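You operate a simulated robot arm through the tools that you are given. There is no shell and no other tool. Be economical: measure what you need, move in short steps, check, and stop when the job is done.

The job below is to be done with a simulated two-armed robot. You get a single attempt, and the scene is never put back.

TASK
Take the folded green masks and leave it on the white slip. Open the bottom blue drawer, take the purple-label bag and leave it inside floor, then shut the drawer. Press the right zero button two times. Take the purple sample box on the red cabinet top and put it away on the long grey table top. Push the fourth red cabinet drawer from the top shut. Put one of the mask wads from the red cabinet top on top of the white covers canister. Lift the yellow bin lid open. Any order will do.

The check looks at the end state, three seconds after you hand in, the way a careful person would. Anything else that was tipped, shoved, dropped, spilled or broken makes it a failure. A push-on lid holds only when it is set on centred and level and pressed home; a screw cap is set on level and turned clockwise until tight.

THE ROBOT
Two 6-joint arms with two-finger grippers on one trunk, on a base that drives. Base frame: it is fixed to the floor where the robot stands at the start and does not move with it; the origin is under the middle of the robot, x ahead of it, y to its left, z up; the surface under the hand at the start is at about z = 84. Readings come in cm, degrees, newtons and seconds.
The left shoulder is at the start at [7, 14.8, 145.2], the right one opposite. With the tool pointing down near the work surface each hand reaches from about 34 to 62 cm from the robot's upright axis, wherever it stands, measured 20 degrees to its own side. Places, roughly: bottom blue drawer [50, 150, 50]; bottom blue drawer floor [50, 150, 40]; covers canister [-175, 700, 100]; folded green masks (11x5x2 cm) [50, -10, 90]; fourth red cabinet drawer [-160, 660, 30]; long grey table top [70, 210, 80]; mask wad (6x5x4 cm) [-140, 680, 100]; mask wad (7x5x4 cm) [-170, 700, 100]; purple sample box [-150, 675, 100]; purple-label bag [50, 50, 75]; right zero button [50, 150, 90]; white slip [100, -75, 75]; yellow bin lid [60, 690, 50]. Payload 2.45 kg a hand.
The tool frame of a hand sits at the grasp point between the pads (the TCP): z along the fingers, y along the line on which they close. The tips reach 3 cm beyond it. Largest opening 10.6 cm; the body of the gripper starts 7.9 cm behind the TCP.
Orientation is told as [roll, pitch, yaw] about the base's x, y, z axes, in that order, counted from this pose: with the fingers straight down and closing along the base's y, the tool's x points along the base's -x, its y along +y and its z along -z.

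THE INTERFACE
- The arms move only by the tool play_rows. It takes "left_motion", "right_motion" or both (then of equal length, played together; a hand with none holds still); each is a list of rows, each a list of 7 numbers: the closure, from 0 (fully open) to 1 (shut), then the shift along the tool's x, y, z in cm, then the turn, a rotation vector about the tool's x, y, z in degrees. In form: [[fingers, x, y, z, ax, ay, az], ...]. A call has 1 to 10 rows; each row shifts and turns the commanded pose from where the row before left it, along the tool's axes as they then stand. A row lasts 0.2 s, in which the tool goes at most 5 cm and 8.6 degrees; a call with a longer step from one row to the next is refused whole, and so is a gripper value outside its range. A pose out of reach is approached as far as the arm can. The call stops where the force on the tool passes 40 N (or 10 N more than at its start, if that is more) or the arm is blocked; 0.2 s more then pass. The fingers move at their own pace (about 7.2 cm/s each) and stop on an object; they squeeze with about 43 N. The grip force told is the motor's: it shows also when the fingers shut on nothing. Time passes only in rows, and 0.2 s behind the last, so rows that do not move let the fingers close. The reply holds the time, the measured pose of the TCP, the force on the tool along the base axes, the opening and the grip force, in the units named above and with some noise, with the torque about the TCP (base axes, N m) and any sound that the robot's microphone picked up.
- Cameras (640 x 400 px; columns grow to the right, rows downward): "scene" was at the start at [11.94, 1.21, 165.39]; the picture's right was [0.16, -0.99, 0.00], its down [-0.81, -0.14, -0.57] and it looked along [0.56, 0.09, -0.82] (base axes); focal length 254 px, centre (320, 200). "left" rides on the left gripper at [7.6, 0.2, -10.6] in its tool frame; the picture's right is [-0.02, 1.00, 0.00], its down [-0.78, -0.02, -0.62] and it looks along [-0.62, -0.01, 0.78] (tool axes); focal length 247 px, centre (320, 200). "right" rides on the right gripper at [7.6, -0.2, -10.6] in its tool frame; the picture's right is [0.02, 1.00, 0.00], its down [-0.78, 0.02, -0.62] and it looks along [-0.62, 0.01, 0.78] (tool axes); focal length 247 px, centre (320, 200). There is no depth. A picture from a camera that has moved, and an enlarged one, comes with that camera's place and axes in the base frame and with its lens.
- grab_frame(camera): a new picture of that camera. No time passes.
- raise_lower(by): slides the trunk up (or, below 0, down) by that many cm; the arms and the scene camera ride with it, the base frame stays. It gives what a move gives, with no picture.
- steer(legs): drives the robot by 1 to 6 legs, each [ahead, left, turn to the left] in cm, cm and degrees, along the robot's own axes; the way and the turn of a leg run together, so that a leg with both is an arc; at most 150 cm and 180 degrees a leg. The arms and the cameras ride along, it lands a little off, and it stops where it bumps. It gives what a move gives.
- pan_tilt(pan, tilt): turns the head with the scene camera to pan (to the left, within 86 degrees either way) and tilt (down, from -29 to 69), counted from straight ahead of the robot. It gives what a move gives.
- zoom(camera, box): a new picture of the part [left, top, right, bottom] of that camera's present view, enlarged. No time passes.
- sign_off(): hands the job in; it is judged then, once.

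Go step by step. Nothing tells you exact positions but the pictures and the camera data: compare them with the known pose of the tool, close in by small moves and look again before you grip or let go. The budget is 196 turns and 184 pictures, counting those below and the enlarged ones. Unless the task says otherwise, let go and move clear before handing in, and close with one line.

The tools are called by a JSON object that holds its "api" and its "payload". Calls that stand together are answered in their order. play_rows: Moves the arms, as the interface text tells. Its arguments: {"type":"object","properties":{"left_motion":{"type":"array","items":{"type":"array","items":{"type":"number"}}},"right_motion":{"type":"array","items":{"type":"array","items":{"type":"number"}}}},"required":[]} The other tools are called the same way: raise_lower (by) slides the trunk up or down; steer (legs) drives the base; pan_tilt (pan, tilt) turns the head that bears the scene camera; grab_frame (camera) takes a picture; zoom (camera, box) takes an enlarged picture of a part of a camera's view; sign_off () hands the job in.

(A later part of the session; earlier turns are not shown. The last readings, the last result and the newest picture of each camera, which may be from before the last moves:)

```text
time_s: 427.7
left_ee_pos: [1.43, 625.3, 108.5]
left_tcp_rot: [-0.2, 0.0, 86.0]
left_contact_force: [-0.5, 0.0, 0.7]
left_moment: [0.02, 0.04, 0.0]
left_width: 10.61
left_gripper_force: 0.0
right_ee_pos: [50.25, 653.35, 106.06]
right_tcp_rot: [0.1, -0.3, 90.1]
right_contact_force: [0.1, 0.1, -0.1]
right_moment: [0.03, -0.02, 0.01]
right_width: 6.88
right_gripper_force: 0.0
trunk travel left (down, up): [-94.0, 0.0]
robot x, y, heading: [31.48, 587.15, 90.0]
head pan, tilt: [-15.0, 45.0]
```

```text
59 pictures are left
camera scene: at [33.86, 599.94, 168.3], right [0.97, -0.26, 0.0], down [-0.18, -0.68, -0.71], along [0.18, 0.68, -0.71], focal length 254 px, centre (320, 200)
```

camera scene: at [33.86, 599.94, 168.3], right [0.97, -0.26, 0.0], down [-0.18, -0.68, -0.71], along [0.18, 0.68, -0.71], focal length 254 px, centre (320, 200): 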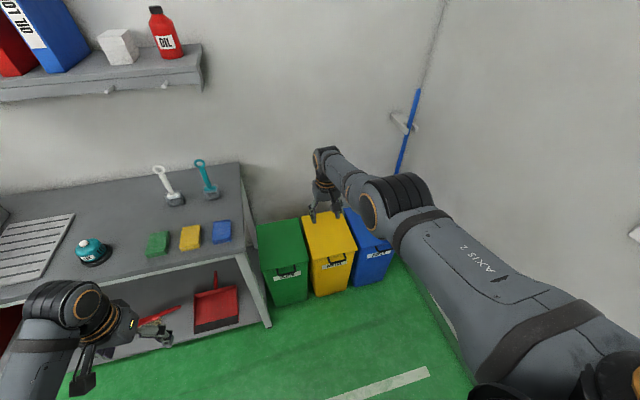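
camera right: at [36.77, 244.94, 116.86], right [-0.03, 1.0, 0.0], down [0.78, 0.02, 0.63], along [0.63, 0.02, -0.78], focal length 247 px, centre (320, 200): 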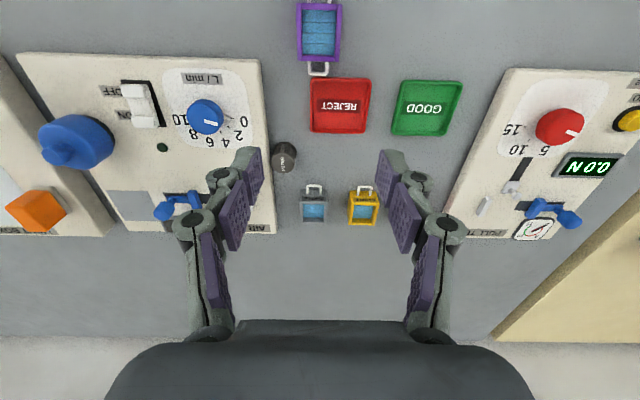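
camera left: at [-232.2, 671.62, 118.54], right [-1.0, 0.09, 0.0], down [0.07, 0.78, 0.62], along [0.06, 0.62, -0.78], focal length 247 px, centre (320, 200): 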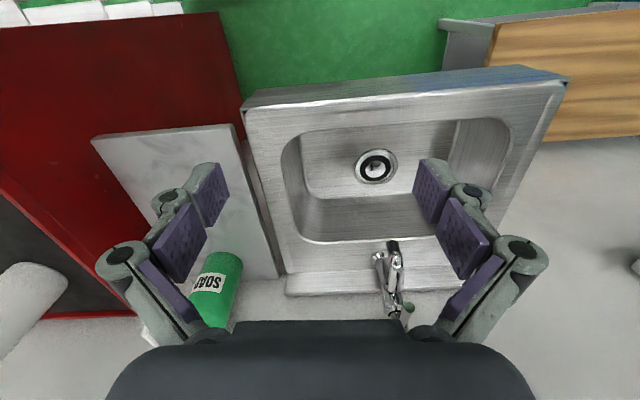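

{"api": "steer", "payload": {"legs": [[-15, 0, 0]]}}

{"api": "play_rows", "payload": {"right_motion": [[0, 3, -3, 0, 0, 0, 0], [0, 3, -3, 0, 0, 0, 0], [0, 3, -2, 0, 0, 0, 0], [0, 0, 0, 0, 0, -8.5, 0], [0, 0, 0, 0, 0, -8.5, 0], [0, 0, 0, 0, 0, -8.5, 0], [0, 0, 0, 0, 0, -8.5, 0], [0, 0, 0, 0, 0, -8.5, 0], [0, 0, 0, 0, 0, -8.5, 0], [0, 0, 0, 0, 0, -8.5, 0]]}}

{"api": "play_rows", "payload": {"right_motion": [[0, 0, 0, 0, 0, -8.5, 0], [0, 0, 0, 0, 0, -8.5, 0], [0, 0, 0, 0, 0, -8.5, 0], [0, 0, 0, 0, 0, -5, 0], [0, 0, 0, 0, 0, 0, 8.5], [0, 0, 0, 0, 0, 0, 8.5], [0, 0, 0, 0, 0, 0, 8.5], [0, 0, 0, 0, 0, 0, 8.5], [0, 0, 0, 0, 0, 0, 8.5], [0, 0, 0, 0, 0, 0, 8.5]]}}

{"api": "play_rows", "payload": {"right_motion": [[0, 0, 0, 0, 0, 0, 8.5], [0, 0, 0, 0, 0, 0, 8.5], [0, 0, 0, 0, 0, 0, 8.5], [0, 0, 0, 0, 0, 0, 8.5], [0, 0, 0, 0, 0, 0, 5]]}}

{"api": "grab_frame", "payload": {"camera": "right"}}

```text
time_s: 429.1
left_ee_pos: [1.3, 610.65, 108.34]
left_tcp_rot: [-0.3, 0.1, 86.0]
left_contact_force: [0.0, 0.2, 0.1]
left_moment: [-0.01, 0.01, -0.01]
left_width: 10.61
left_gripper_force: 0.1
right_ee_pos: [50.39, 638.57, 105.99]
right_tcp_rot: [0.0, -0.3, 90.0]
right_contact_force: [-0.1, 0.1, -0.2]
right_moment: [-0.04, 0.0, 0.01]
right_width: 6.88
right_gripper_force: 0.1
trunk travel left (down, up): [-94.0, 0.0]
robot x, y, heading: [32.1, 572.4, 89.7]
head pan, tilt: [-15.0, 45.0]
```

```text
time_s: 431.3
left_ee_pos: [1.38, 610.36, 108.5]
left_tcp_rot: [-0.1, -0.1, 86.1]
left_contact_force: [-0.3, -0.2, 0.0]
left_moment: [0.0, 0.02, -0.01]
left_width: 10.58
left_gripper_force: 0.2
right_ee_pos: [59.75, 647.54, 98.66]
right_tcp_rot: [0.0, -60.0, 90.1]
right_contact_force: [-0.7, 0.8, 1.6]
right_moment: [-0.13, -0.01, 0.03]
right_width: 10.63
right_gripper_force: 0.1
right hand out of reach, approached as far as the arm can: row 1, 2, 3, 4, 5, 6, 7, 8, 9
trunk travel left (down, up): [-94.0, 0.0]
robot x, y, heading: [31.85, 572.25, 90.0]
head pan, tilt: [-15.0, 45.0]
```

```text
time_s: 433.5
left_ee_pos: [1.41, 610.32, 108.55]
left_tcp_rot: [-0.2, -0.1, 85.9]
left_contact_force: [0.3, -0.3, -0.1]
left_moment: [0.0, 0.0, -0.01]
left_width: 10.59
left_gripper_force: 0.1
right_ee_pos: [61.24, 643.66, 104.41]
right_tcp_rot: [85.2, -38.2, 4.5]
right_contact_force: [0.0, -0.7, -0.4]
right_moment: [0.02, -0.01, -0.01]
right_width: 10.58
right_gripper_force: 0.0
right hand out of reach, approached as far as the arm can: row 1, 2, 3, 4, 5, 6
trunk travel left (down, up): [-94.0, 0.0]
robot x, y, heading: [31.87, 572.19, 89.9]
head pan, tilt: [-15.0, 45.0]
```

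```text
time_s: 434.7
left_ee_pos: [1.38, 610.54, 108.42]
left_tcp_rot: [-0.2, 0.0, 85.9]
left_contact_force: [-0.5, 0.3, 1.1]
left_moment: [-0.04, 0.03, -0.02]
left_width: 10.6
left_gripper_force: 0.1
right_ee_pos: [61.31, 643.7, 104.47]
right_tcp_rot: [86.2, 0.7, 1.5]
right_contact_force: [0.1, 0.4, 0.0]
right_moment: [-0.02, 0.02, 0.02]
right_width: 10.58
right_gripper_force: 0.0
trunk travel left (down, up): [-94.0, 0.0]
robot x, y, heading: [32.07, 572.46, 90.1]
head pan, tilt: [-15.0, 45.0]
```

```text
58 pictures are left
camera right: at [53.91, 632.95, 105.28], right [-0.01, 0.07, 1.0], down [0.8, -0.6, 0.05], along [0.6, 0.8, -0.05], focal length 247 px, centre (320, 200)
```

right: 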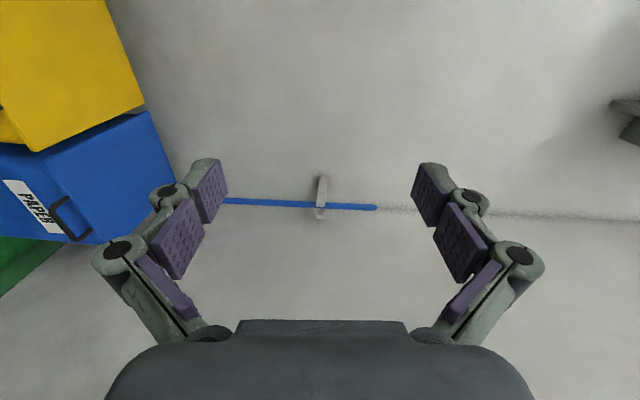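

Right hand points forward again with vertical closing. Lowering to handle height and looking.

{"api": "raise_lower", "payload": {"by": -40}}

{"api": "raise_lower", "payload": {"by": -15}}

{"api": "pan_tilt", "payload": {"pan": -20, "tilt": 40}}

{"api": "grab_frame", "payload": {"camera": "scene"}}

{"api": "grab_frame", "payload": {"camera": "right"}}

```text
time_s: 438.5
left_ee_pos: [1.33, 610.5, 68.52]
left_tcp_rot: [-0.2, -0.1, 85.9]
left_contact_force: [-1.0, -0.5, 0.1]
left_moment: [0.02, -0.02, 0.0]
left_width: 10.58
left_gripper_force: 0.1
right_ee_pos: [61.3, 643.72, 64.6]
right_tcp_rot: [86.2, 0.5, 1.6]
right_contact_force: [0.3, 0.4, 0.3]
right_moment: [0.04, -0.01, 0.02]
right_width: 10.63
right_gripper_force: 0.1
trunk travel left (down, up): [-54.0, 40.0]
robot x, y, heading: [31.87, 571.89, 89.9]
head pan, tilt: [-15.0, 45.0]
```

```text
time_s: 440.2
left_ee_pos: [1.34, 610.44, 53.66]
left_tcp_rot: [-0.3, -0.1, 85.9]
left_contact_force: [1.0, 0.3, -0.3]
left_moment: [0.02, -0.05, 0.0]
left_width: 10.64
left_gripper_force: 0.0
right_ee_pos: [61.22, 643.7, 49.53]
right_tcp_rot: [86.2, 0.5, 1.5]
right_contact_force: [0.9, -0.3, 1.0]
right_moment: [-0.02, -0.01, 0.0]
right_width: 10.6
right_gripper_force: 0.0
trunk travel left (down, up): [-39.0, 55.0]
robot x, y, heading: [31.92, 571.91, 89.9]
head pan, tilt: [-15.0, 45.0]
```

```text
time_s: 440.9
left_ee_pos: [1.37, 610.4, 53.58]
left_tcp_rot: [-0.2, 0.0, 85.9]
left_contact_force: [0.2, 0.1, 0.7]
left_moment: [0.0, -0.01, -0.02]
left_width: 10.59
left_gripper_force: 0.2
right_ee_pos: [61.29, 643.85, 49.52]
right_tcp_rot: [86.2, 0.5, 1.4]
right_contact_force: [0.6, -0.6, -0.5]
right_moment: [0.02, 0.0, 0.0]
right_width: 10.6
right_gripper_force: 0.0
trunk travel left (down, up): [-39.0, 55.0]
robot x, y, heading: [31.84, 572.29, 89.7]
head pan, tilt: [-20.0, 40.0]
```

```text
57 pictures are left
camera scene: at [34.65, 585.21, 114.03], right [0.94, -0.34, 0.0], down [-0.22, -0.6, -0.77], along [0.26, 0.72, -0.64], focal length 254 px, centre (320, 200)
```

scene: 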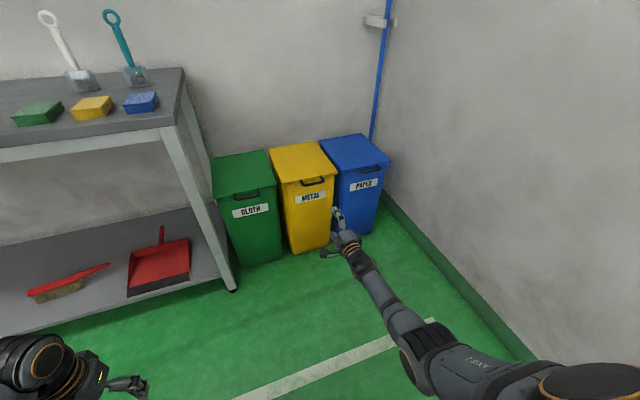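

```text
56 pictures are left
camera right: at [53.91, 632.94, 50.26], right [-0.01, 0.07, 1.0], down [0.8, -0.6, 0.05], along [0.6, 0.8, -0.05], focal length 247 px, centre (320, 200)
```

right: 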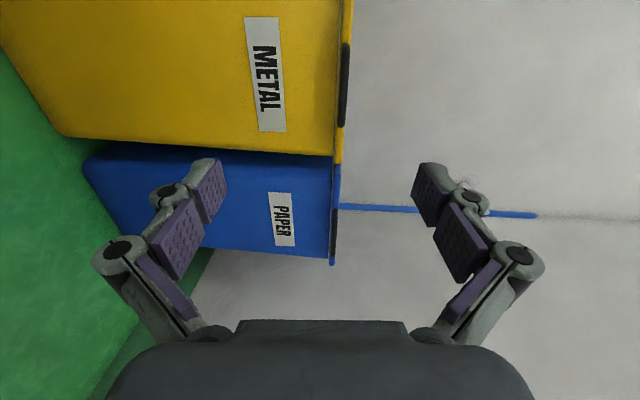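

{"api": "zoom", "payload": {"camera": "scene", "box": [260, 130, 360, 230]}}

{"api": "zoom", "payload": {"camera": "right", "box": [280, 20, 400, 160]}}

```text
4.00 times, centred on (310, 180) of scene
camera zoom: at [34.65, 585.21, 114.03], right [0.94, -0.34, 0.0], down [-0.22, -0.6, -0.77], along [0.26, 0.72, -0.64], focal length 1018 px, centre (360, 280)
```

zoom: 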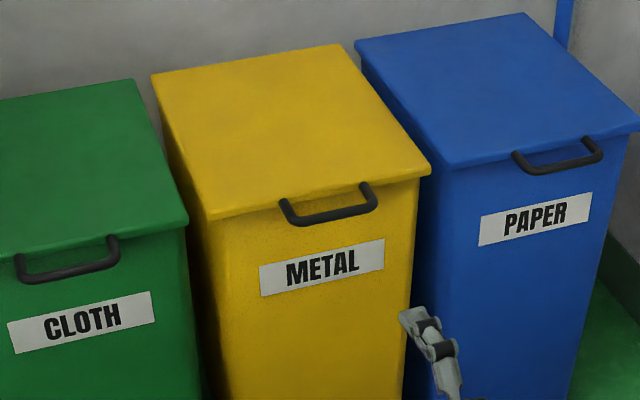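

```text
2.86 times, centred on (340, 90) of right
camera zoom: at [53.91, 632.94, 50.26], right [-0.01, 0.07, 1.0], down [0.8, -0.6, 0.05], along [0.6, 0.8, -0.05], focal length 706 px, centre (263, 514)
```

zoom: 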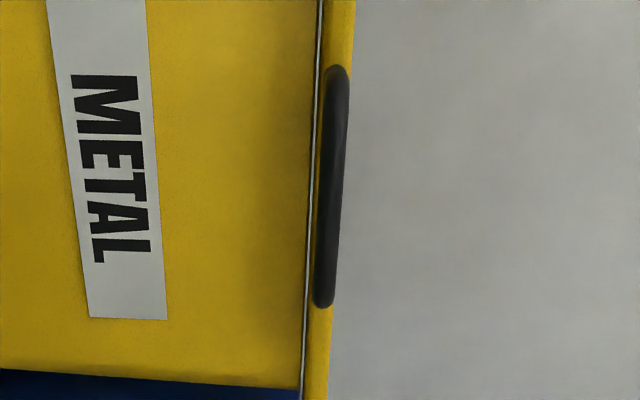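

Handle bar at about [61.4,667.4,51], loop depth ≈3.4 cm, hinge at y≈702. Advancing to grip it.

{"api": "raise_lower", "payload": {"by": 1.6}}

{"api": "steer", "payload": {"legs": [[19, 0, 0.2]]}}

{"api": "grab_frame", "payload": {"camera": "right"}}

{"api": "zoom", "payload": {"camera": "scene", "box": [270, 130, 410, 230]}}

```text
time_s: 441.5
left_ee_pos: [1.32, 610.47, 55.17]
left_tcp_rot: [-0.2, 0.1, 86.0]
left_contact_force: [-0.3, -0.2, 0.6]
left_moment: [0.02, 0.02, 0.03]
left_width: 10.59
left_gripper_force: 0.1
right_ee_pos: [61.31, 643.75, 51.06]
right_tcp_rot: [86.2, 0.6, 1.5]
right_contact_force: [-0.1, -0.2, -0.2]
right_moment: [0.02, -0.02, -0.02]
right_width: 10.6
right_gripper_force: 0.0
trunk travel left (down, up): [-40.6, 53.4]
robot x, y, heading: [31.87, 572.14, 89.9]
head pan, tilt: [-20.0, 40.0]
```

```text
time_s: 443.1
left_ee_pos: [1.28, 629.52, 55.18]
left_tcp_rot: [-0.2, 0.2, 86.2]
left_contact_force: [-0.4, -0.2, -0.4]
left_moment: [-0.02, 0.02, 0.02]
left_width: 10.61
left_gripper_force: 0.1
right_ee_pos: [61.09, 663.04, 51.2]
right_tcp_rot: [86.1, 0.7, 1.6]
right_contact_force: [0.3, 0.3, 0.2]
right_moment: [0.0, 0.0, 0.01]
right_width: 10.6
right_gripper_force: 0.1
trunk travel left (down, up): [-40.6, 53.4]
robot x, y, heading: [31.88, 591.15, 90.3]
head pan, tilt: [-20.0, 40.0]
```

```text
53 pictures are left
camera right: at [53.76, 652.27, 51.8], right [-0.01, 0.07, 1.0], down [0.8, -0.6, 0.05], along [0.6, 0.8, -0.05], focal length 247 px, centre (320, 200)
```

right: 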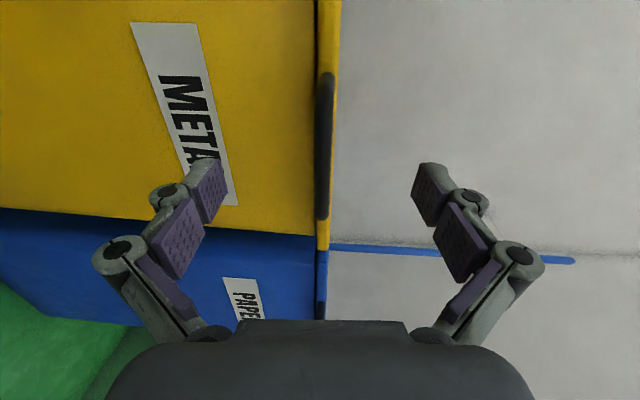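

```text
4.00 times, centred on (340, 180) of scene
camera zoom: at [34.62, 604.55, 115.62], right [0.94, -0.34, 0.0], down [-0.22, -0.61, -0.77], along [0.26, 0.72, -0.64], focal length 1018 px, centre (240, 280)
```

zoom: 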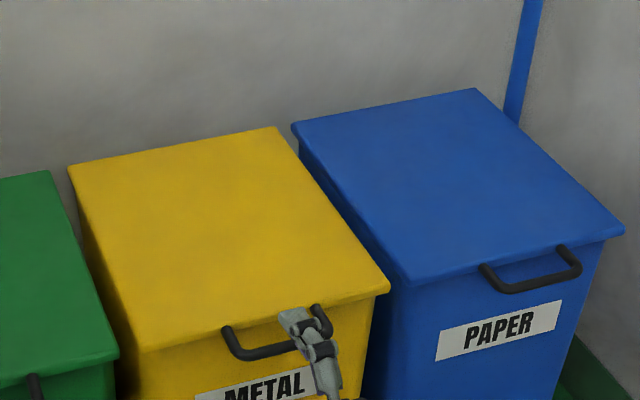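

{"api": "steer", "payload": {"legs": [[2.8, -0.3, 0]]}}

{"api": "play_rows", "payload": {"right_motion": [[1, 0, 0, 0, 0, 0, 0], [1, 0, 0, 0, 0, 0, 0], [1, 0, 0, 0, 0, 0, 0], [1, 0, 0, 0, 0, 0, 0], [1, 0, 0, 0, 0, 0, 0]]}}

{"api": "grab_frame", "payload": {"camera": "right"}}

```text
time_s: 443.9
left_ee_pos: [1.51, 632.38, 55.05]
left_tcp_rot: [-0.2, -0.1, 86.1]
left_contact_force: [-0.7, 0.4, 0.0]
left_moment: [0.01, -0.01, -0.03]
left_width: 10.62
left_gripper_force: 0.1
right_ee_pos: [61.34, 665.88, 50.94]
right_tcp_rot: [86.1, 0.6, 1.7]
right_contact_force: [-0.6, 0.3, -1.0]
right_moment: [0.04, -0.03, 0.01]
right_width: 10.62
right_gripper_force: 0.0
trunk travel left (down, up): [-40.6, 53.4]
robot x, y, heading: [31.91, 594.3, 90.0]
head pan, tilt: [-20.0, 40.0]
```

```text
time_s: 445.1
left_ee_pos: [1.56, 632.45, 55.12]
left_tcp_rot: [-0.2, 0.0, 86.1]
left_contact_force: [-0.9, 0.0, 0.3]
left_moment: [-0.04, 0.01, 0.0]
left_width: 10.6
left_gripper_force: 0.0
right_ee_pos: [61.32, 665.78, 51.06]
right_tcp_rot: [86.2, 0.7, 1.7]
right_contact_force: [0.7, 0.7, -1.7]
right_moment: [-0.03, -0.3, 0.08]
right_width: 0.93
right_gripper_force: 37.3
trunk travel left (down, up): [-40.6, 53.4]
robot x, y, heading: [31.94, 594.44, 90.4]
head pan, tilt: [-20.0, 40.0]
```

```text
51 pictures are left
camera right: at [54.03, 655.07, 51.82], right [-0.01, 0.07, 1.0], down [0.8, -0.6, 0.05], along [0.6, 0.8, -0.05], focal length 247 px, centre (320, 200)
```

right: 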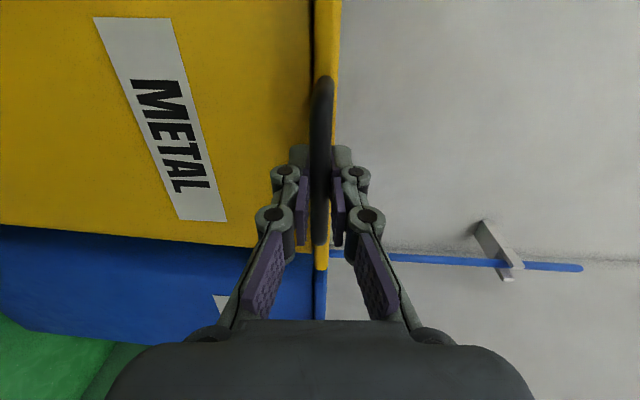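

Handle gripped. Lifting along the hinge arc with trunk and small base advances.

{"api": "raise_lower", "payload": {"by": 6}}

{"api": "grab_frame", "payload": {"camera": "scene"}}

```text
time_s: 446.1
left_ee_pos: [1.58, 632.56, 60.98]
left_tcp_rot: [-0.2, 0.2, 86.1]
left_contact_force: [0.1, 0.1, 0.5]
left_moment: [0.0, 0.01, 0.01]
left_width: 10.61
left_gripper_force: 0.0
right_ee_pos: [61.27, 666.14, 56.85]
right_tcp_rot: [86.0, 0.8, 1.7]
right_contact_force: [1.0, 30.6, -5.6]
right_moment: [-0.01, -0.33, 0.08]
right_width: 0.95
right_gripper_force: 37.3
trunk travel left (down, up): [-46.6, 47.4]
robot x, y, heading: [32.08, 594.25, 89.9]
head pan, tilt: [-20.0, 40.0]
```

```text
50 pictures are left
camera scene: at [34.96, 607.77, 121.57], right [0.94, -0.34, 0.0], down [-0.22, -0.61, -0.76], along [0.26, 0.72, -0.65], focal length 254 px, centre (320, 200)
```

scene: 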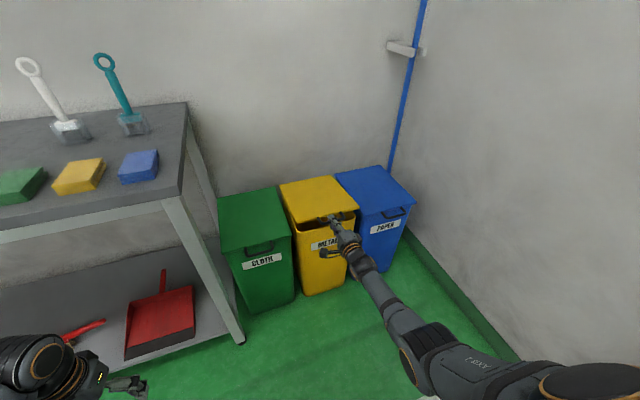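

{"api": "steer", "payload": {"legs": [[1.5, 0, 0]]}}

{"api": "raise_lower", "payload": {"by": 5}}

{"api": "steer", "payload": {"legs": [[2, 0, 0]]}}

{"api": "raise_lower", "payload": {"by": 5}}

{"api": "grab_frame", "payload": {"camera": "scene"}}

```text
time_s: 446.9
left_ee_pos: [1.6, 633.73, 61.06]
left_tcp_rot: [-0.2, -0.1, 86.0]
left_contact_force: [-0.4, 0.2, 0.1]
left_moment: [-0.05, 0.01, 0.04]
left_width: 10.59
left_gripper_force: 0.1
right_ee_pos: [61.48, 667.2, 57.17]
right_tcp_rot: [86.3, 0.6, 1.6]
right_contact_force: [1.6, -9.5, 0.0]
right_moment: [-0.02, -0.29, 0.03]
right_width: 1.08
right_gripper_force: 35.3
trunk travel left (down, up): [-46.6, 47.4]
robot x, y, heading: [32.3, 595.63, 90.2]
head pan, tilt: [-20.0, 40.0]
```

```text
time_s: 447.8
left_ee_pos: [1.59, 634.15, 66.01]
left_tcp_rot: [-0.2, 0.2, 86.1]
left_contact_force: [-0.2, 0.1, 1.1]
left_moment: [0.01, 0.0, 0.01]
left_width: 10.61
left_gripper_force: 0.0
right_ee_pos: [61.37, 667.71, 61.7]
right_tcp_rot: [86.0, 0.7, 1.6]
right_contact_force: [-0.5, 29.9, -10.6]
right_moment: [-0.03, -0.49, 0.1]
right_width: 0.96
right_gripper_force: 37.5
trunk travel left (down, up): [-51.6, 42.4]
robot x, y, heading: [32.29, 595.81, 90.1]
head pan, tilt: [-20.0, 40.0]
```

```text
time_s: 448.6
left_ee_pos: [1.46, 635.85, 66.13]
left_tcp_rot: [-0.2, -0.1, 86.1]
left_contact_force: [-0.7, 0.3, -0.2]
left_moment: [0.0, -0.01, -0.01]
left_width: 10.6
left_gripper_force: 0.1
right_ee_pos: [61.61, 669.23, 62.22]
right_tcp_rot: [86.3, 0.6, 1.6]
right_contact_force: [3.1, -11.2, 2.7]
right_moment: [-0.02, -0.49, -0.14]
right_width: 0.9
right_gripper_force: 34.8
trunk travel left (down, up): [-51.6, 42.4]
robot x, y, heading: [31.78, 597.63, 89.8]
head pan, tilt: [-20.0, 40.0]
```

```text
time_s: 449.2
left_ee_pos: [1.59, 636.2, 69.38]
left_tcp_rot: [-0.2, 0.1, 86.2]
left_contact_force: [-1.0, 0.0, 0.0]
left_moment: [0.0, 0.04, 0.0]
left_width: 10.61
left_gripper_force: 0.0
right_ee_pos: [61.55, 669.77, 64.96]
right_tcp_rot: [85.6, 0.7, 1.6]
right_contact_force: [1.8, 21.2, -11.0]
right_moment: [0.1, -0.07, -1.12]
right_width: 0.82
right_gripper_force: 36.1
trunk travel left (down, up): [-54.9, 39.1]
robot x, y, heading: [32.33, 597.98, 90.0]
head pan, tilt: [-20.0, 40.0]
stopped: the force on the tool passed its limit at 53 N (the readings are from after the stop); the commanded pose is now the measured one
```

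```text
49 pictures are left
camera scene: at [35.05, 611.36, 129.93], right [0.94, -0.34, 0.0], down [-0.22, -0.61, -0.76], along [0.26, 0.72, -0.65], focal length 254 px, centre (320, 200)
```

scene: 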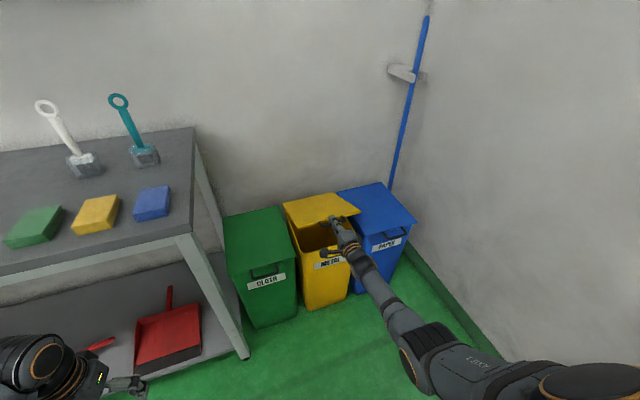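

{"api": "play_rows", "payload": {"right_motion": [[1, 0, 0.9, 0.5, 0, 0, 0], [1, 0, 0.9, 0.5, 0, 0, 0], [1, 0, 0.9, 0.55, 0, 0, 0], [1, 0, 0.9, 0.6, 0, 0, 0]]}}

```text
time_s: 450.2
left_ee_pos: [1.54, 635.91, 69.51]
left_tcp_rot: [-0.2, -0.2, 86.1]
left_contact_force: [-1.0, 0.0, 0.0]
left_moment: [-0.02, 0.02, 0.01]
left_width: 10.61
left_gripper_force: 0.0
right_ee_pos: [61.54, 671.91, 68.96]
right_tcp_rot: [86.1, 0.5, 1.5]
right_contact_force: [1.4, -4.4, 2.0]
right_moment: [-0.01, -0.71, 0.09]
right_width: 0.84
right_gripper_force: 36.1
trunk travel left (down, up): [-54.9, 39.1]
robot x, y, heading: [32.19, 597.75, 90.3]
head pan, tilt: [-20.0, 40.0]
```

{"api": "play_rows", "payload": {"right_motion": [[1, 0, 1.01, 0.66, 0, 0, 0], [1, 0, 0.99, 0.69, 0, 0, 0], [1, 0, 0.97, 0.72, 0, 0, 0], [1, 0, 0.94, 0.75, 0, 0, 0], [1, 0, 0.92, 0.79, 0, 0, 0], [1, 0, 0.89, 0.82, 0, 0, 0]]}}

{"api": "grab_frame", "payload": {"camera": "scene"}}

```text
time_s: 451.6
left_ee_pos: [1.65, 635.66, 69.59]
left_tcp_rot: [-0.2, -0.3, 86.1]
left_contact_force: [-0.1, 0.4, -0.1]
left_moment: [-0.01, 0.02, -0.01]
left_width: 10.59
left_gripper_force: 0.1
right_ee_pos: [61.56, 676.53, 74.74]
right_tcp_rot: [86.3, 0.7, 1.5]
right_contact_force: [9.9, -15.7, 15.1]
right_moment: [-0.06, -0.69, -0.05]
right_width: 0.99
right_gripper_force: 34.9
trunk travel left (down, up): [-54.9, 39.1]
robot x, y, heading: [32.29, 597.56, 90.0]
head pan, tilt: [-20.0, 40.0]
```

```text
48 pictures are left
camera scene: at [34.96, 610.26, 130.02], right [0.94, -0.34, 0.0], down [-0.22, -0.6, -0.77], along [0.26, 0.72, -0.64], focal length 254 px, centre (320, 200)
```

scene: 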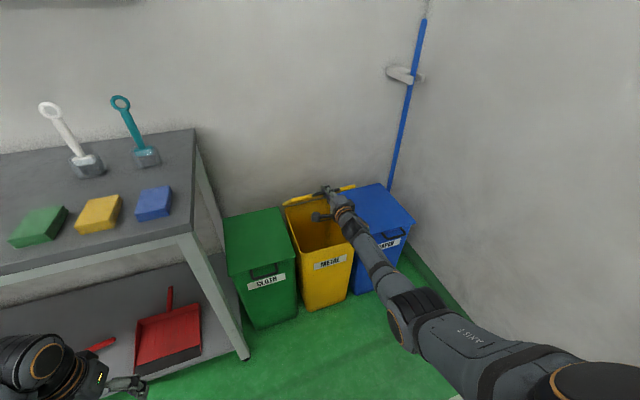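

{"api": "play_rows", "payload": {"right_motion": [[1, 0, 0.8, 0.87, 0, 0, 0], [1, 0, 0.78, 0.9, 0, 0, 0], [1, 0, 0.75, 0.93, 0, 0, 0], [1, 0, 0.72, 0.96, 0, 0, 0]]}}

```text
time_s: 452.6
left_ee_pos: [1.58, 635.5, 69.76]
left_tcp_rot: [-0.2, -0.6, 86.1]
left_contact_force: [0.2, 0.5, 0.7]
left_moment: [0.01, 0.02, -0.01]
left_width: 10.6
left_gripper_force: 0.0
right_ee_pos: [61.26, 680.31, 77.87]
right_tcp_rot: [86.6, 0.6, 1.5]
right_contact_force: [12.4, -19.5, 23.0]
right_moment: [-0.13, -0.68, 0.08]
right_width: 0.96
right_gripper_force: 35.5
trunk travel left (down, up): [-54.9, 39.1]
robot x, y, heading: [32.28, 597.62, 90.1]
head pan, tilt: [-20.0, 40.0]
```

{"api": "play_rows", "payload": {"right_motion": [[1, 0, 1.0, 0.7, 0, 0, 0], [1, 0, 0.8, 0.9, 0, 0, 0], [1, 0, 0.65, 1.0, 0, 0, 0], [1, 0, 0.6, 1.05, 0, 0, 0]]}}

{"api": "grab_frame", "payload": {"camera": "scene"}}

```text
time_s: 453.6
left_ee_pos: [1.49, 636.24, 69.29]
left_tcp_rot: [-0.3, 0.2, 86.2]
left_contact_force: [0.4, 0.4, -0.4]
left_moment: [0.0, 0.0, 0.03]
left_width: 10.6
left_gripper_force: 0.1
right_ee_pos: [61.37, 683.05, 79.94]
right_tcp_rot: [85.0, 0.6, 1.7]
right_contact_force: [-1.3, 12.5, -19.8]
right_moment: [0.16, -0.67, -0.44]
right_width: 0.9
right_gripper_force: 34.8
right hand out of reach, approached as far as the arm can: row 2, 3, 4
trunk travel left (down, up): [-54.9, 39.1]
robot x, y, heading: [31.83, 597.73, 90.5]
head pan, tilt: [-20.0, 40.0]
```

```text
47 pictures are left
camera scene: at [34.99, 611.53, 129.82], right [0.94, -0.34, 0.0], down [-0.22, -0.61, -0.76], along [0.26, 0.72, -0.65], focal length 254 px, centre (320, 200)
```

scene: 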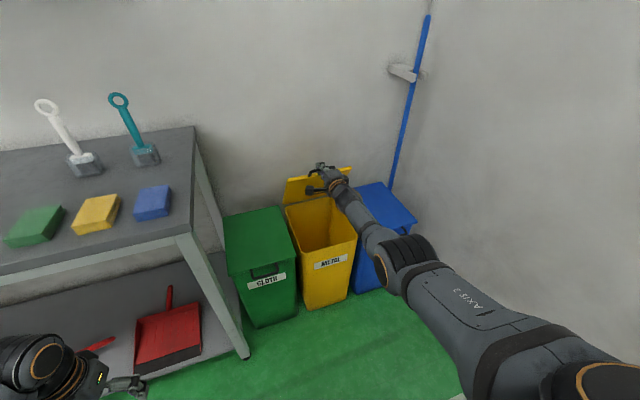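

{"api": "steer", "payload": {"legs": [[2.5, 0, 0]]}}

{"api": "raise_lower", "payload": {"by": 1.6}}

{"api": "steer", "payload": {"legs": [[2.5, 0, 0]]}}

{"api": "raise_lower", "payload": {"by": 1.3}}

{"api": "grab_frame", "payload": {"camera": "scene"}}

```text
time_s: 454.4
left_ee_pos: [1.39, 638.47, 69.43]
left_tcp_rot: [-0.4, -0.1, 86.1]
left_contact_force: [-0.2, 0.4, -0.1]
left_moment: [-0.02, 0.02, 0.0]
left_width: 10.59
left_gripper_force: 0.0
right_ee_pos: [61.38, 685.19, 81.23]
right_tcp_rot: [86.4, 0.5, 1.7]
right_contact_force: [-6.6, -2.3, 3.5]
right_moment: [-0.02, -0.58, 0.54]
right_width: 0.94
right_gripper_force: 35.6
trunk travel left (down, up): [-54.9, 39.1]
robot x, y, heading: [31.76, 600.41, 90.2]
head pan, tilt: [-20.0, 40.0]
```

```text
time_s: 455.1
left_ee_pos: [1.55, 638.85, 70.73]
left_tcp_rot: [-0.2, 0.5, 86.3]
left_contact_force: [0.2, 1.0, -0.8]
left_moment: [0.0, -0.01, 0.03]
left_width: 10.6
left_gripper_force: 0.0
right_ee_pos: [61.3, 685.8, 81.62]
right_tcp_rot: [85.3, 0.6, 1.7]
right_contact_force: [-7.0, 14.9, -28.9]
right_moment: [0.23, -0.6, -0.32]
right_width: 0.93
right_gripper_force: 34.9
trunk travel left (down, up): [-56.5, 37.5]
robot x, y, heading: [32.03, 600.52, 90.1]
head pan, tilt: [-20.0, 40.0]
```

```text
time_s: 455.9
left_ee_pos: [1.44, 641.18, 70.94]
left_tcp_rot: [-0.3, 0.1, 86.1]
left_contact_force: [-0.6, 0.9, 0.6]
left_moment: [-0.01, 0.01, 0.04]
left_width: 10.62
left_gripper_force: 0.0
right_ee_pos: [61.34, 687.98, 82.82]
right_tcp_rot: [86.3, 0.6, 1.7]
right_contact_force: [-5.3, 3.8, -5.6]
right_moment: [0.02, -0.59, 0.5]
right_width: 0.95
right_gripper_force: 35.2
trunk travel left (down, up): [-56.5, 37.5]
robot x, y, heading: [32.28, 602.89, 89.8]
head pan, tilt: [-20.0, 40.0]
```

```text
time_s: 456.5
left_ee_pos: [1.53, 641.46, 72.08]
left_tcp_rot: [-0.1, 0.5, 86.2]
left_contact_force: [0.6, -0.5, -0.2]
left_moment: [-0.04, -0.01, -0.03]
left_width: 10.6
left_gripper_force: 0.0
right_ee_pos: [61.32, 688.29, 82.99]
right_tcp_rot: [85.5, 0.7, 1.7]
right_contact_force: [-6.2, 13.4, -32.6]
right_moment: [0.22, -0.63, -0.38]
right_width: 0.95
right_gripper_force: 35.6
trunk travel left (down, up): [-57.8, 36.2]
robot x, y, heading: [31.95, 602.9, 90.3]
head pan, tilt: [-20.0, 40.0]
```

```text
46 pictures are left
camera scene: at [35.0, 616.86, 132.7], right [0.94, -0.34, 0.0], down [-0.22, -0.61, -0.76], along [0.26, 0.72, -0.65], focal length 254 px, centre (320, 200)
```

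scene: 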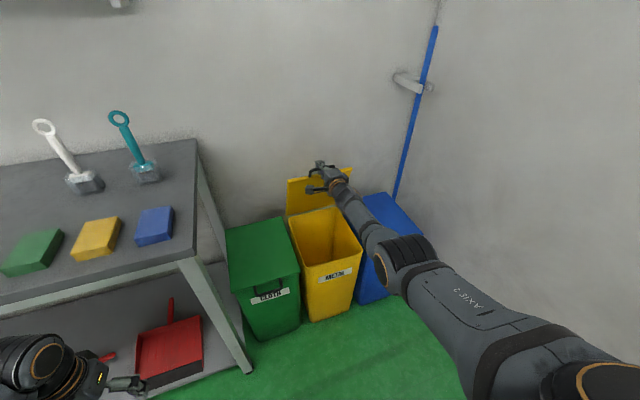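

{"api": "steer", "payload": {"legs": [[3, 0, 0]]}}

{"api": "steer", "payload": {"legs": [[3, 0, 0]]}}

{"api": "steer", "payload": {"legs": [[3, 0, 0]]}}

{"api": "grab_frame", "payload": {"camera": "scene"}}

{"api": "grab_frame", "payload": {"camera": "right"}}

```text
time_s: 457.3
left_ee_pos: [1.52, 644.15, 72.21]
left_tcp_rot: [-0.2, 0.2, 86.3]
left_contact_force: [-0.4, 0.6, -0.1]
left_moment: [-0.05, 0.0, 0.02]
left_width: 10.61
left_gripper_force: 0.1
right_ee_pos: [61.31, 691.04, 84.16]
right_tcp_rot: [86.4, 0.6, 1.8]
right_contact_force: [-3.2, 3.6, -10.5]
right_moment: [-0.03, -0.54, 0.65]
right_width: 0.96
right_gripper_force: 34.9
trunk travel left (down, up): [-57.8, 36.2]
robot x, y, heading: [32.28, 605.75, 90.3]
head pan, tilt: [-20.0, 40.0]
```

```text
time_s: 458.2
left_ee_pos: [1.4, 646.79, 72.41]
left_tcp_rot: [-0.2, -0.1, 86.1]
left_contact_force: [0.1, -0.4, 0.3]
left_moment: [-0.02, -0.05, -0.04]
left_width: 10.59
left_gripper_force: 0.1
right_ee_pos: [61.46, 693.8, 84.81]
right_tcp_rot: [86.9, 0.6, 1.9]
right_contact_force: [3.4, -4.5, 13.7]
right_moment: [-0.15, -0.6, 0.52]
right_width: 0.92
right_gripper_force: 35.1
trunk travel left (down, up): [-57.8, 36.2]
robot x, y, heading: [32.24, 609.33, 90.2]
head pan, tilt: [-20.0, 40.0]
```

```text
time_s: 459.0
left_ee_pos: [1.45, 649.63, 72.45]
left_tcp_rot: [-0.3, -0.3, 86.2]
left_contact_force: [-0.5, 0.6, 0.0]
left_moment: [-0.04, -0.02, 0.0]
left_width: 10.6
left_gripper_force: 0.0
right_ee_pos: [61.49, 696.7, 85.36]
right_tcp_rot: [87.5, 0.4, 1.8]
right_contact_force: [3.8, -3.3, 24.4]
right_moment: [-0.11, -0.62, 0.18]
right_width: 0.93
right_gripper_force: 34.6
trunk travel left (down, up): [-57.8, 36.2]
robot x, y, heading: [32.36, 611.53, 90.0]
head pan, tilt: [-20.0, 40.0]
```

```text
45 pictures are left
camera scene: at [34.74, 624.39, 132.92], right [0.94, -0.34, 0.0], down [-0.22, -0.6, -0.77], along [0.26, 0.72, -0.64], focal length 254 px, centre (320, 200)
```

scene: 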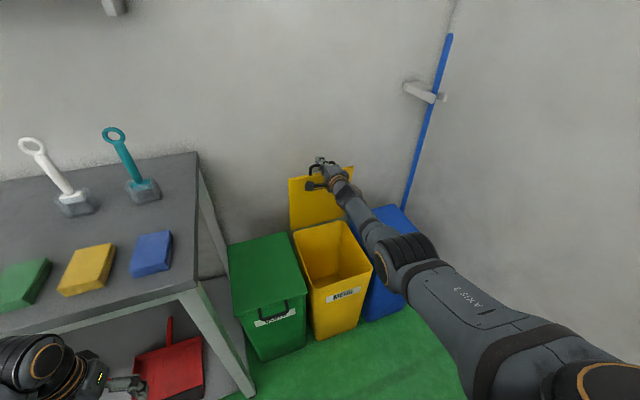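

```text
44 pictures are left
camera right: at [54.08, 685.87, 85.92], right [-0.01, 0.04, 1.0], down [0.8, -0.59, 0.04], along [0.6, 0.8, -0.03], focal length 247 px, centre (320, 200)
```

right: 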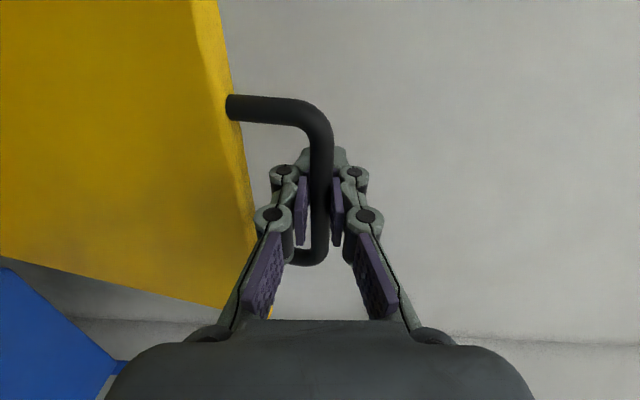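

Lid is at ~83°. Pulling the left hand back from the table edge before the final push.

{"api": "play_rows", "payload": {"left_motion": [[0, 2, 0, 0, 0, 0, 0], [0, 2, 0, 0, 0, 0, 0], [0, 2, 0, 0, 0, 0, 0], [0, 2, 0, 0, 0, 0, 0]]}}

{"api": "steer", "payload": {"legs": [[3, 0, 0]]}}

{"api": "steer", "payload": {"legs": [[3, 0, 0]]}}

{"api": "grab_frame", "payload": {"camera": "scene"}}

{"api": "grab_frame", "payload": {"camera": "right"}}

```text
time_s: 460.0
left_ee_pos: [1.07, 641.83, 72.42]
left_tcp_rot: [-0.4, -0.2, 86.2]
left_contact_force: [0.6, -0.9, -0.3]
left_moment: [0.04, -0.03, -0.02]
left_width: 10.59
left_gripper_force: 0.0
right_ee_pos: [61.36, 696.82, 85.5]
right_tcp_rot: [87.5, 0.5, 1.8]
right_contact_force: [0.0, -2.6, 13.4]
right_moment: [-0.13, -0.64, 0.14]
right_width: 0.93
right_gripper_force: 34.9
trunk travel left (down, up): [-57.8, 36.2]
robot x, y, heading: [32.04, 611.95, 90.1]
head pan, tilt: [-20.0, 40.0]
```

```text
time_s: 460.8
left_ee_pos: [1.0, 644.93, 72.44]
left_tcp_rot: [-0.2, -0.1, 86.1]
left_contact_force: [0.2, 0.8, -0.9]
left_moment: [-0.01, 0.02, -0.01]
left_width: 10.59
left_gripper_force: 0.1
right_ee_pos: [61.52, 699.83, 85.86]
right_tcp_rot: [87.8, 0.5, 1.8]
right_contact_force: [1.1, -3.1, 26.5]
right_moment: [-0.24, -0.61, 0.19]
right_width: 0.94
right_gripper_force: 35.0
trunk travel left (down, up): [-57.8, 36.2]
robot x, y, heading: [32.41, 614.43, 90.2]
head pan, tilt: [-20.0, 40.0]
```

```text
time_s: 461.7
left_ee_pos: [0.99, 648.01, 72.38]
left_tcp_rot: [-0.3, 0.0, 86.2]
left_contact_force: [0.0, -0.3, 0.6]
left_moment: [-0.01, -0.02, -0.01]
left_width: 10.6
left_gripper_force: 0.2
right_ee_pos: [61.4, 703.06, 85.78]
right_tcp_rot: [87.9, 0.5, 1.8]
right_contact_force: [1.8, 0.6, 18.5]
right_moment: [-0.26, -0.65, 0.11]
right_width: 0.9
right_gripper_force: 35.0
trunk travel left (down, up): [-57.8, 36.2]
robot x, y, heading: [32.07, 618.0, 90.0]
head pan, tilt: [-20.0, 40.0]
```

```text
43 pictures are left
camera scene: at [34.74, 630.69, 132.88], right [0.94, -0.34, 0.0], down [-0.22, -0.6, -0.77], along [0.26, 0.72, -0.64], focal length 254 px, centre (320, 200)
```

scene: 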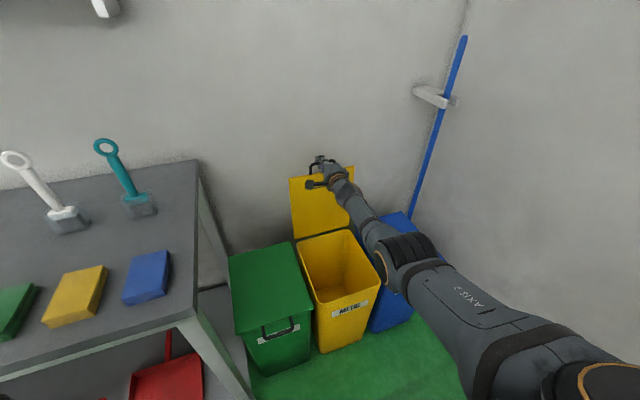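

```text
42 pictures are left
camera right: at [54.1, 692.22, 86.26], right [-0.01, 0.04, 1.0], down [0.8, -0.59, 0.03], along [0.59, 0.8, -0.02], focal length 247 px, centre (320, 200)
```

right: 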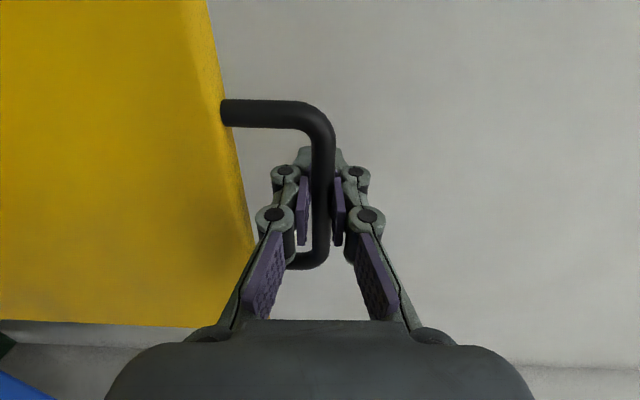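

{"api": "play_rows", "payload": {"left_motion": [[0, 2, 0, 0, 0, 0, 0], [0, 2, 0, 0, 0, 0, 0], [0, 1, 0, 0, 0, 0, 0]]}}

{"api": "steer", "payload": {"legs": [[3, 0, 0]]}}

{"api": "steer", "payload": {"legs": [[2, 0, 0]]}}

{"api": "grab_frame", "payload": {"camera": "right"}}

```text
time_s: 462.5
left_ee_pos: [2.03, 646.3, 72.0]
left_tcp_rot: [-0.4, -0.1, 86.2]
left_contact_force: [-0.2, 0.3, -0.7]
left_moment: [0.0, -0.01, -0.02]
left_width: 10.61
left_gripper_force: 0.0
left hand out of reach, approached as far as the arm can: row 1, 2, 3
right_ee_pos: [61.32, 703.09, 85.77]
right_tcp_rot: [87.9, 0.5, 1.9]
right_contact_force: [0.0, 0.2, 6.7]
right_moment: [-0.03, -0.63, 0.29]
right_width: 0.93
right_gripper_force: 35.7
trunk travel left (down, up): [-57.8, 36.2]
robot x, y, heading: [32.14, 617.58, 90.1]
head pan, tilt: [-20.0, 40.0]
```

```text
time_s: 463.3
left_ee_pos: [1.93, 649.36, 71.93]
left_tcp_rot: [-0.3, 0.0, 86.1]
left_contact_force: [0.1, 1.2, 0.3]
left_moment: [-0.06, -0.03, -0.03]
left_width: 10.61
left_gripper_force: 0.1
right_ee_pos: [61.41, 706.28, 85.75]
right_tcp_rot: [87.9, 0.6, 2.0]
right_contact_force: [0.5, 0.7, 6.7]
right_moment: [-0.15, -0.64, -0.02]
right_width: 0.94
right_gripper_force: 34.4
trunk travel left (down, up): [-57.8, 36.2]
robot x, y, heading: [31.89, 621.01, 90.1]
head pan, tilt: [-20.0, 40.0]
```

```text
time_s: 464.1
left_ee_pos: [1.99, 651.52, 71.94]
left_tcp_rot: [-0.3, 0.0, 86.3]
left_contact_force: [0.2, -0.2, 0.0]
left_moment: [0.01, 0.0, -0.01]
left_width: 10.61
left_gripper_force: 0.1
right_ee_pos: [61.45, 708.33, 85.48]
right_tcp_rot: [87.7, 0.5, 1.8]
right_contact_force: [-1.1, -1.1, -7.4]
right_moment: [-0.06, -0.64, 0.1]
right_width: 0.91
right_gripper_force: 35.3
trunk travel left (down, up): [-57.8, 36.2]
robot x, y, heading: [32.1, 622.68, 90.4]
head pan, tilt: [-20.0, 40.0]
```

```text
41 pictures are left
camera right: at [54.11, 697.45, 85.91], right [-0.01, 0.04, 1.0], down [0.8, -0.59, 0.03], along [0.59, 0.8, -0.02], focal length 247 px, centre (320, 200)
```

right: 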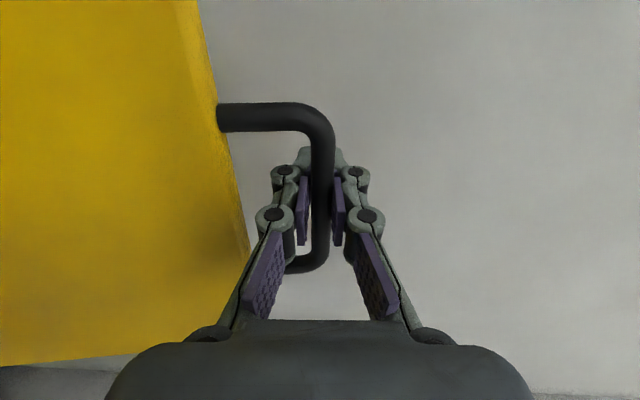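

Lid is ~12° past vertical. I'll release gently and withdraw straight back.

{"api": "play_rows", "payload": {"right_motion": [[0.85, 0, 0, 0, 0, 0, 0], [0.8, 0, 0, 0, 0, 0, 0], [0.78, 0, 0, 0, 0, 0, 0], [0.78, 0, 0, 0, 0, 0, 0]]}}

{"api": "grab_frame", "payload": {"camera": "right"}}

```text
time_s: 465.1
left_ee_pos: [2.0, 651.37, 71.92]
left_tcp_rot: [-0.3, 0.0, 86.2]
left_contact_force: [0.1, 0.3, 0.1]
left_moment: [0.0, 0.0, -0.03]
left_width: 10.6
left_gripper_force: 0.0
right_ee_pos: [61.36, 708.15, 85.57]
right_tcp_rot: [87.8, 0.5, 2.0]
right_contact_force: [0.6, -0.6, -0.5]
right_moment: [0.0, 0.02, 0.0]
right_width: 2.33
right_gripper_force: 0.1
trunk travel left (down, up): [-57.8, 36.2]
robot x, y, heading: [31.9, 622.73, 90.1]
head pan, tilt: [-20.0, 40.0]
```

```text
40 pictures are left
camera right: at [54.09, 697.34, 86.03], right [-0.01, 0.04, 1.0], down [0.8, -0.59, 0.03], along [0.59, 0.8, -0.02], focal length 247 px, centre (320, 200)
```

right: 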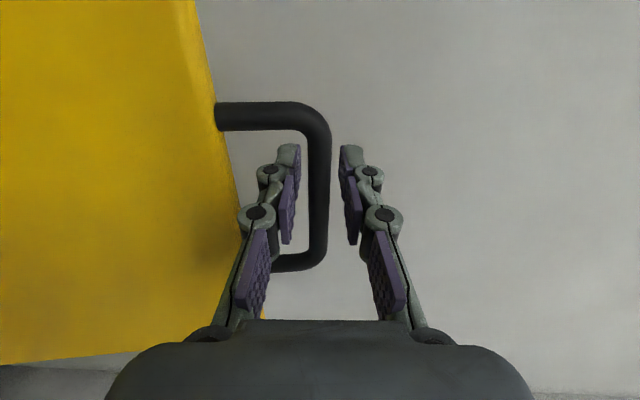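

{"api": "steer", "payload": {"legs": [[-4, 0, 0]]}}

{"api": "steer", "payload": {"legs": [[-20, 0, 0]]}}

{"api": "grab_frame", "payload": {"camera": "scene"}}

{"api": "grab_frame", "payload": {"camera": "right"}}

```text
time_s: 466.0
left_ee_pos: [2.01, 647.29, 71.9]
left_tcp_rot: [-0.3, 0.0, 86.2]
left_contact_force: [0.0, 0.2, 0.0]
left_moment: [0.02, 0.03, -0.02]
left_width: 10.62
left_gripper_force: 0.0
right_ee_pos: [61.42, 704.19, 85.54]
right_tcp_rot: [87.8, 0.5, 2.0]
right_contact_force: [-0.1, -0.2, -0.3]
right_moment: [-0.02, 0.04, 0.01]
right_width: 2.29
right_gripper_force: 0.1
trunk travel left (down, up): [-57.8, 36.2]
robot x, y, heading: [32.01, 618.77, 89.9]
head pan, tilt: [-20.0, 40.0]
```

```text
time_s: 467.6
left_ee_pos: [2.01, 627.28, 71.93]
left_tcp_rot: [-0.3, 0.0, 86.0]
left_contact_force: [0.2, -0.4, -0.2]
left_moment: [0.01, -0.01, -0.01]
left_width: 10.62
left_gripper_force: 0.1
right_ee_pos: [61.66, 684.07, 85.51]
right_tcp_rot: [87.7, 0.5, 1.8]
right_contact_force: [-0.1, 0.2, 0.1]
right_moment: [0.0, -0.02, 0.02]
right_width: 2.33
right_gripper_force: 0.1
trunk travel left (down, up): [-57.8, 36.2]
robot x, y, heading: [32.28, 598.54, 89.8]
head pan, tilt: [-20.0, 40.0]
```

```text
39 pictures are left
camera scene: at [34.93, 611.74, 132.85], right [0.94, -0.34, 0.0], down [-0.22, -0.6, -0.77], along [0.26, 0.72, -0.64], focal length 254 px, centre (320, 200)
```

scene: 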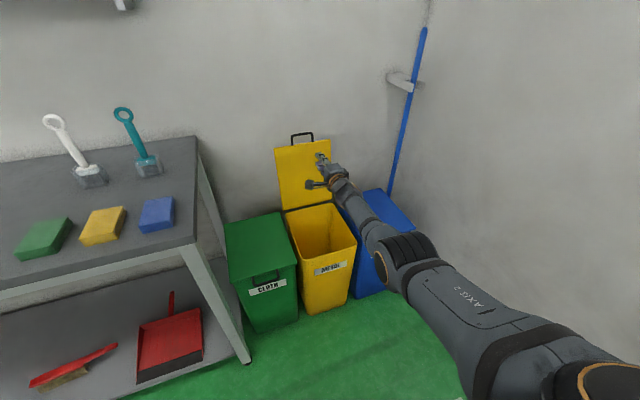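

```text
38 pictures are left
camera right: at [54.33, 673.17, 86.08], right [-0.01, 0.04, 1.0], down [0.8, -0.6, 0.03], along [0.6, 0.8, -0.02], focal length 247 px, centre (320, 200)
```

right: 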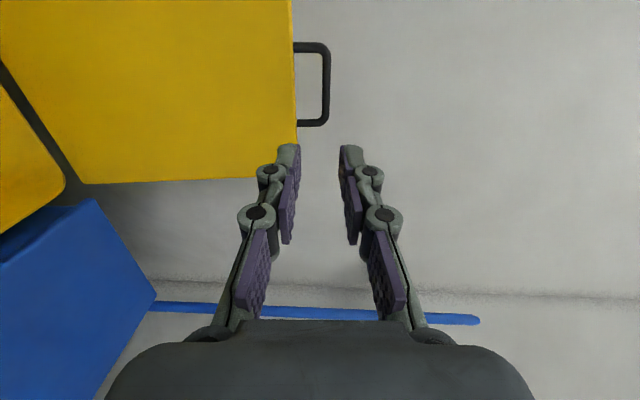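

Lid stays open. Backing clear and checking the wad on the canister from here.

{"api": "steer", "payload": {"legs": [[-15, 0, 0]]}}

{"api": "raise_lower", "payload": {"by": 36}}

{"api": "pan_tilt", "payload": {"pan": 65, "tilt": 15}}

{"api": "grab_frame", "payload": {"camera": "scene"}}

{"api": "pan_tilt", "payload": {"pan": -20, "tilt": 40}}

{"api": "grab_frame", "payload": {"camera": "scene"}}

```text
time_s: 468.9
left_ee_pos: [2.06, 612.21, 72.02]
left_tcp_rot: [-0.3, -0.1, 86.2]
left_contact_force: [0.4, 0.3, -0.1]
left_moment: [-0.01, 0.01, 0.0]
left_width: 10.59
left_gripper_force: 0.0
right_ee_pos: [61.44, 668.94, 85.62]
right_tcp_rot: [87.8, 0.5, 1.9]
right_contact_force: [0.0, 0.4, -0.4]
right_moment: [0.0, -0.02, 0.03]
right_width: 2.35
right_gripper_force: 0.1
trunk travel left (down, up): [-57.8, 36.2]
robot x, y, heading: [32.07, 583.7, 89.9]
head pan, tilt: [-20.0, 40.0]
```

```text
time_s: 472.4
left_ee_pos: [1.99, 612.29, 107.9]
left_tcp_rot: [-0.4, 0.0, 86.2]
left_contact_force: [0.7, -0.1, -0.9]
left_moment: [0.02, 0.03, -0.04]
left_width: 10.61
left_gripper_force: 0.1
right_ee_pos: [61.35, 669.21, 121.52]
right_tcp_rot: [87.8, 0.6, 2.0]
right_contact_force: [0.1, 0.1, 0.2]
right_moment: [0.02, 0.0, -0.01]
right_width: 2.34
right_gripper_force: 0.1
trunk travel left (down, up): [-93.8, 0.2]
robot x, y, heading: [32.12, 583.89, 90.2]
head pan, tilt: [-20.0, 40.0]
```

```text
time_s: 474.0
left_ee_pos: [1.98, 612.31, 107.91]
left_tcp_rot: [-0.3, 0.1, 86.2]
left_contact_force: [-0.3, -0.6, 0.2]
left_moment: [0.01, -0.06, -0.01]
left_width: 10.57
left_gripper_force: 0.1
right_ee_pos: [61.43, 669.02, 121.69]
right_tcp_rot: [87.7, 0.5, 2.0]
right_contact_force: [0.4, -0.2, 0.2]
right_moment: [0.02, 0.01, -0.01]
right_width: 2.32
right_gripper_force: 0.0
trunk travel left (down, up): [-93.8, 0.2]
robot x, y, heading: [32.29, 583.81, 90.2]
head pan, tilt: [65.0, 15.0]
```

```text
37 pictures are left
camera scene: at [23.55, 592.74, 172.8], right [0.42, 0.91, 0.0], down [0.24, -0.11, -0.97], along [-0.88, 0.41, -0.26], focal length 254 px, centre (320, 200)
```

scene: 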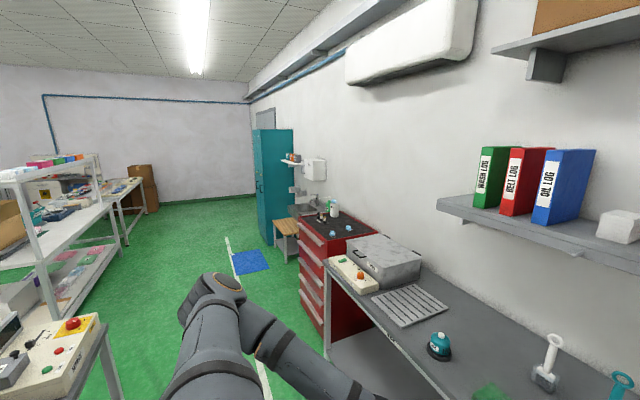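

```text
time_s: 475.6
left_ee_pos: [1.93, 612.31, 107.94]
left_tcp_rot: [-0.3, 0.0, 86.1]
left_contact_force: [0.5, 0.2, 0.1]
left_moment: [0.02, 0.0, 0.0]
left_width: 10.59
left_gripper_force: 0.2
right_ee_pos: [61.39, 669.18, 121.56]
right_tcp_rot: [87.8, 0.5, 1.9]
right_contact_force: [-0.4, -0.5, -0.6]
right_moment: [0.05, 0.02, 0.01]
right_width: 2.33
right_gripper_force: 0.2
trunk travel left (down, up): [-93.8, 0.2]
robot x, y, heading: [32.2, 583.84, 90.2]
head pan, tilt: [-20.0, 40.0]
```

```text
36 pictures are left
camera scene: at [34.9, 596.81, 168.85], right [0.94, -0.34, 0.0], down [-0.22, -0.6, -0.77], along [0.26, 0.72, -0.64], focal length 254 px, centre (320, 200)
```

scene: 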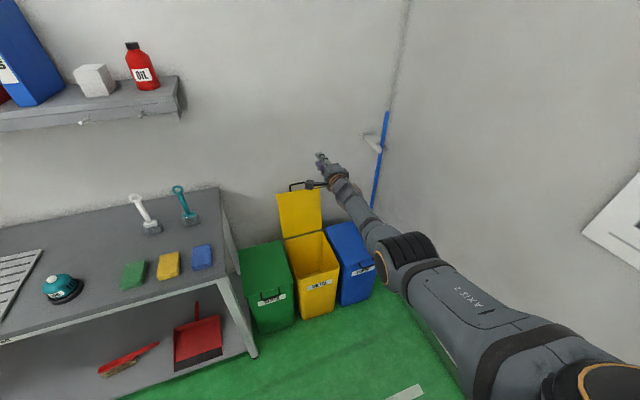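

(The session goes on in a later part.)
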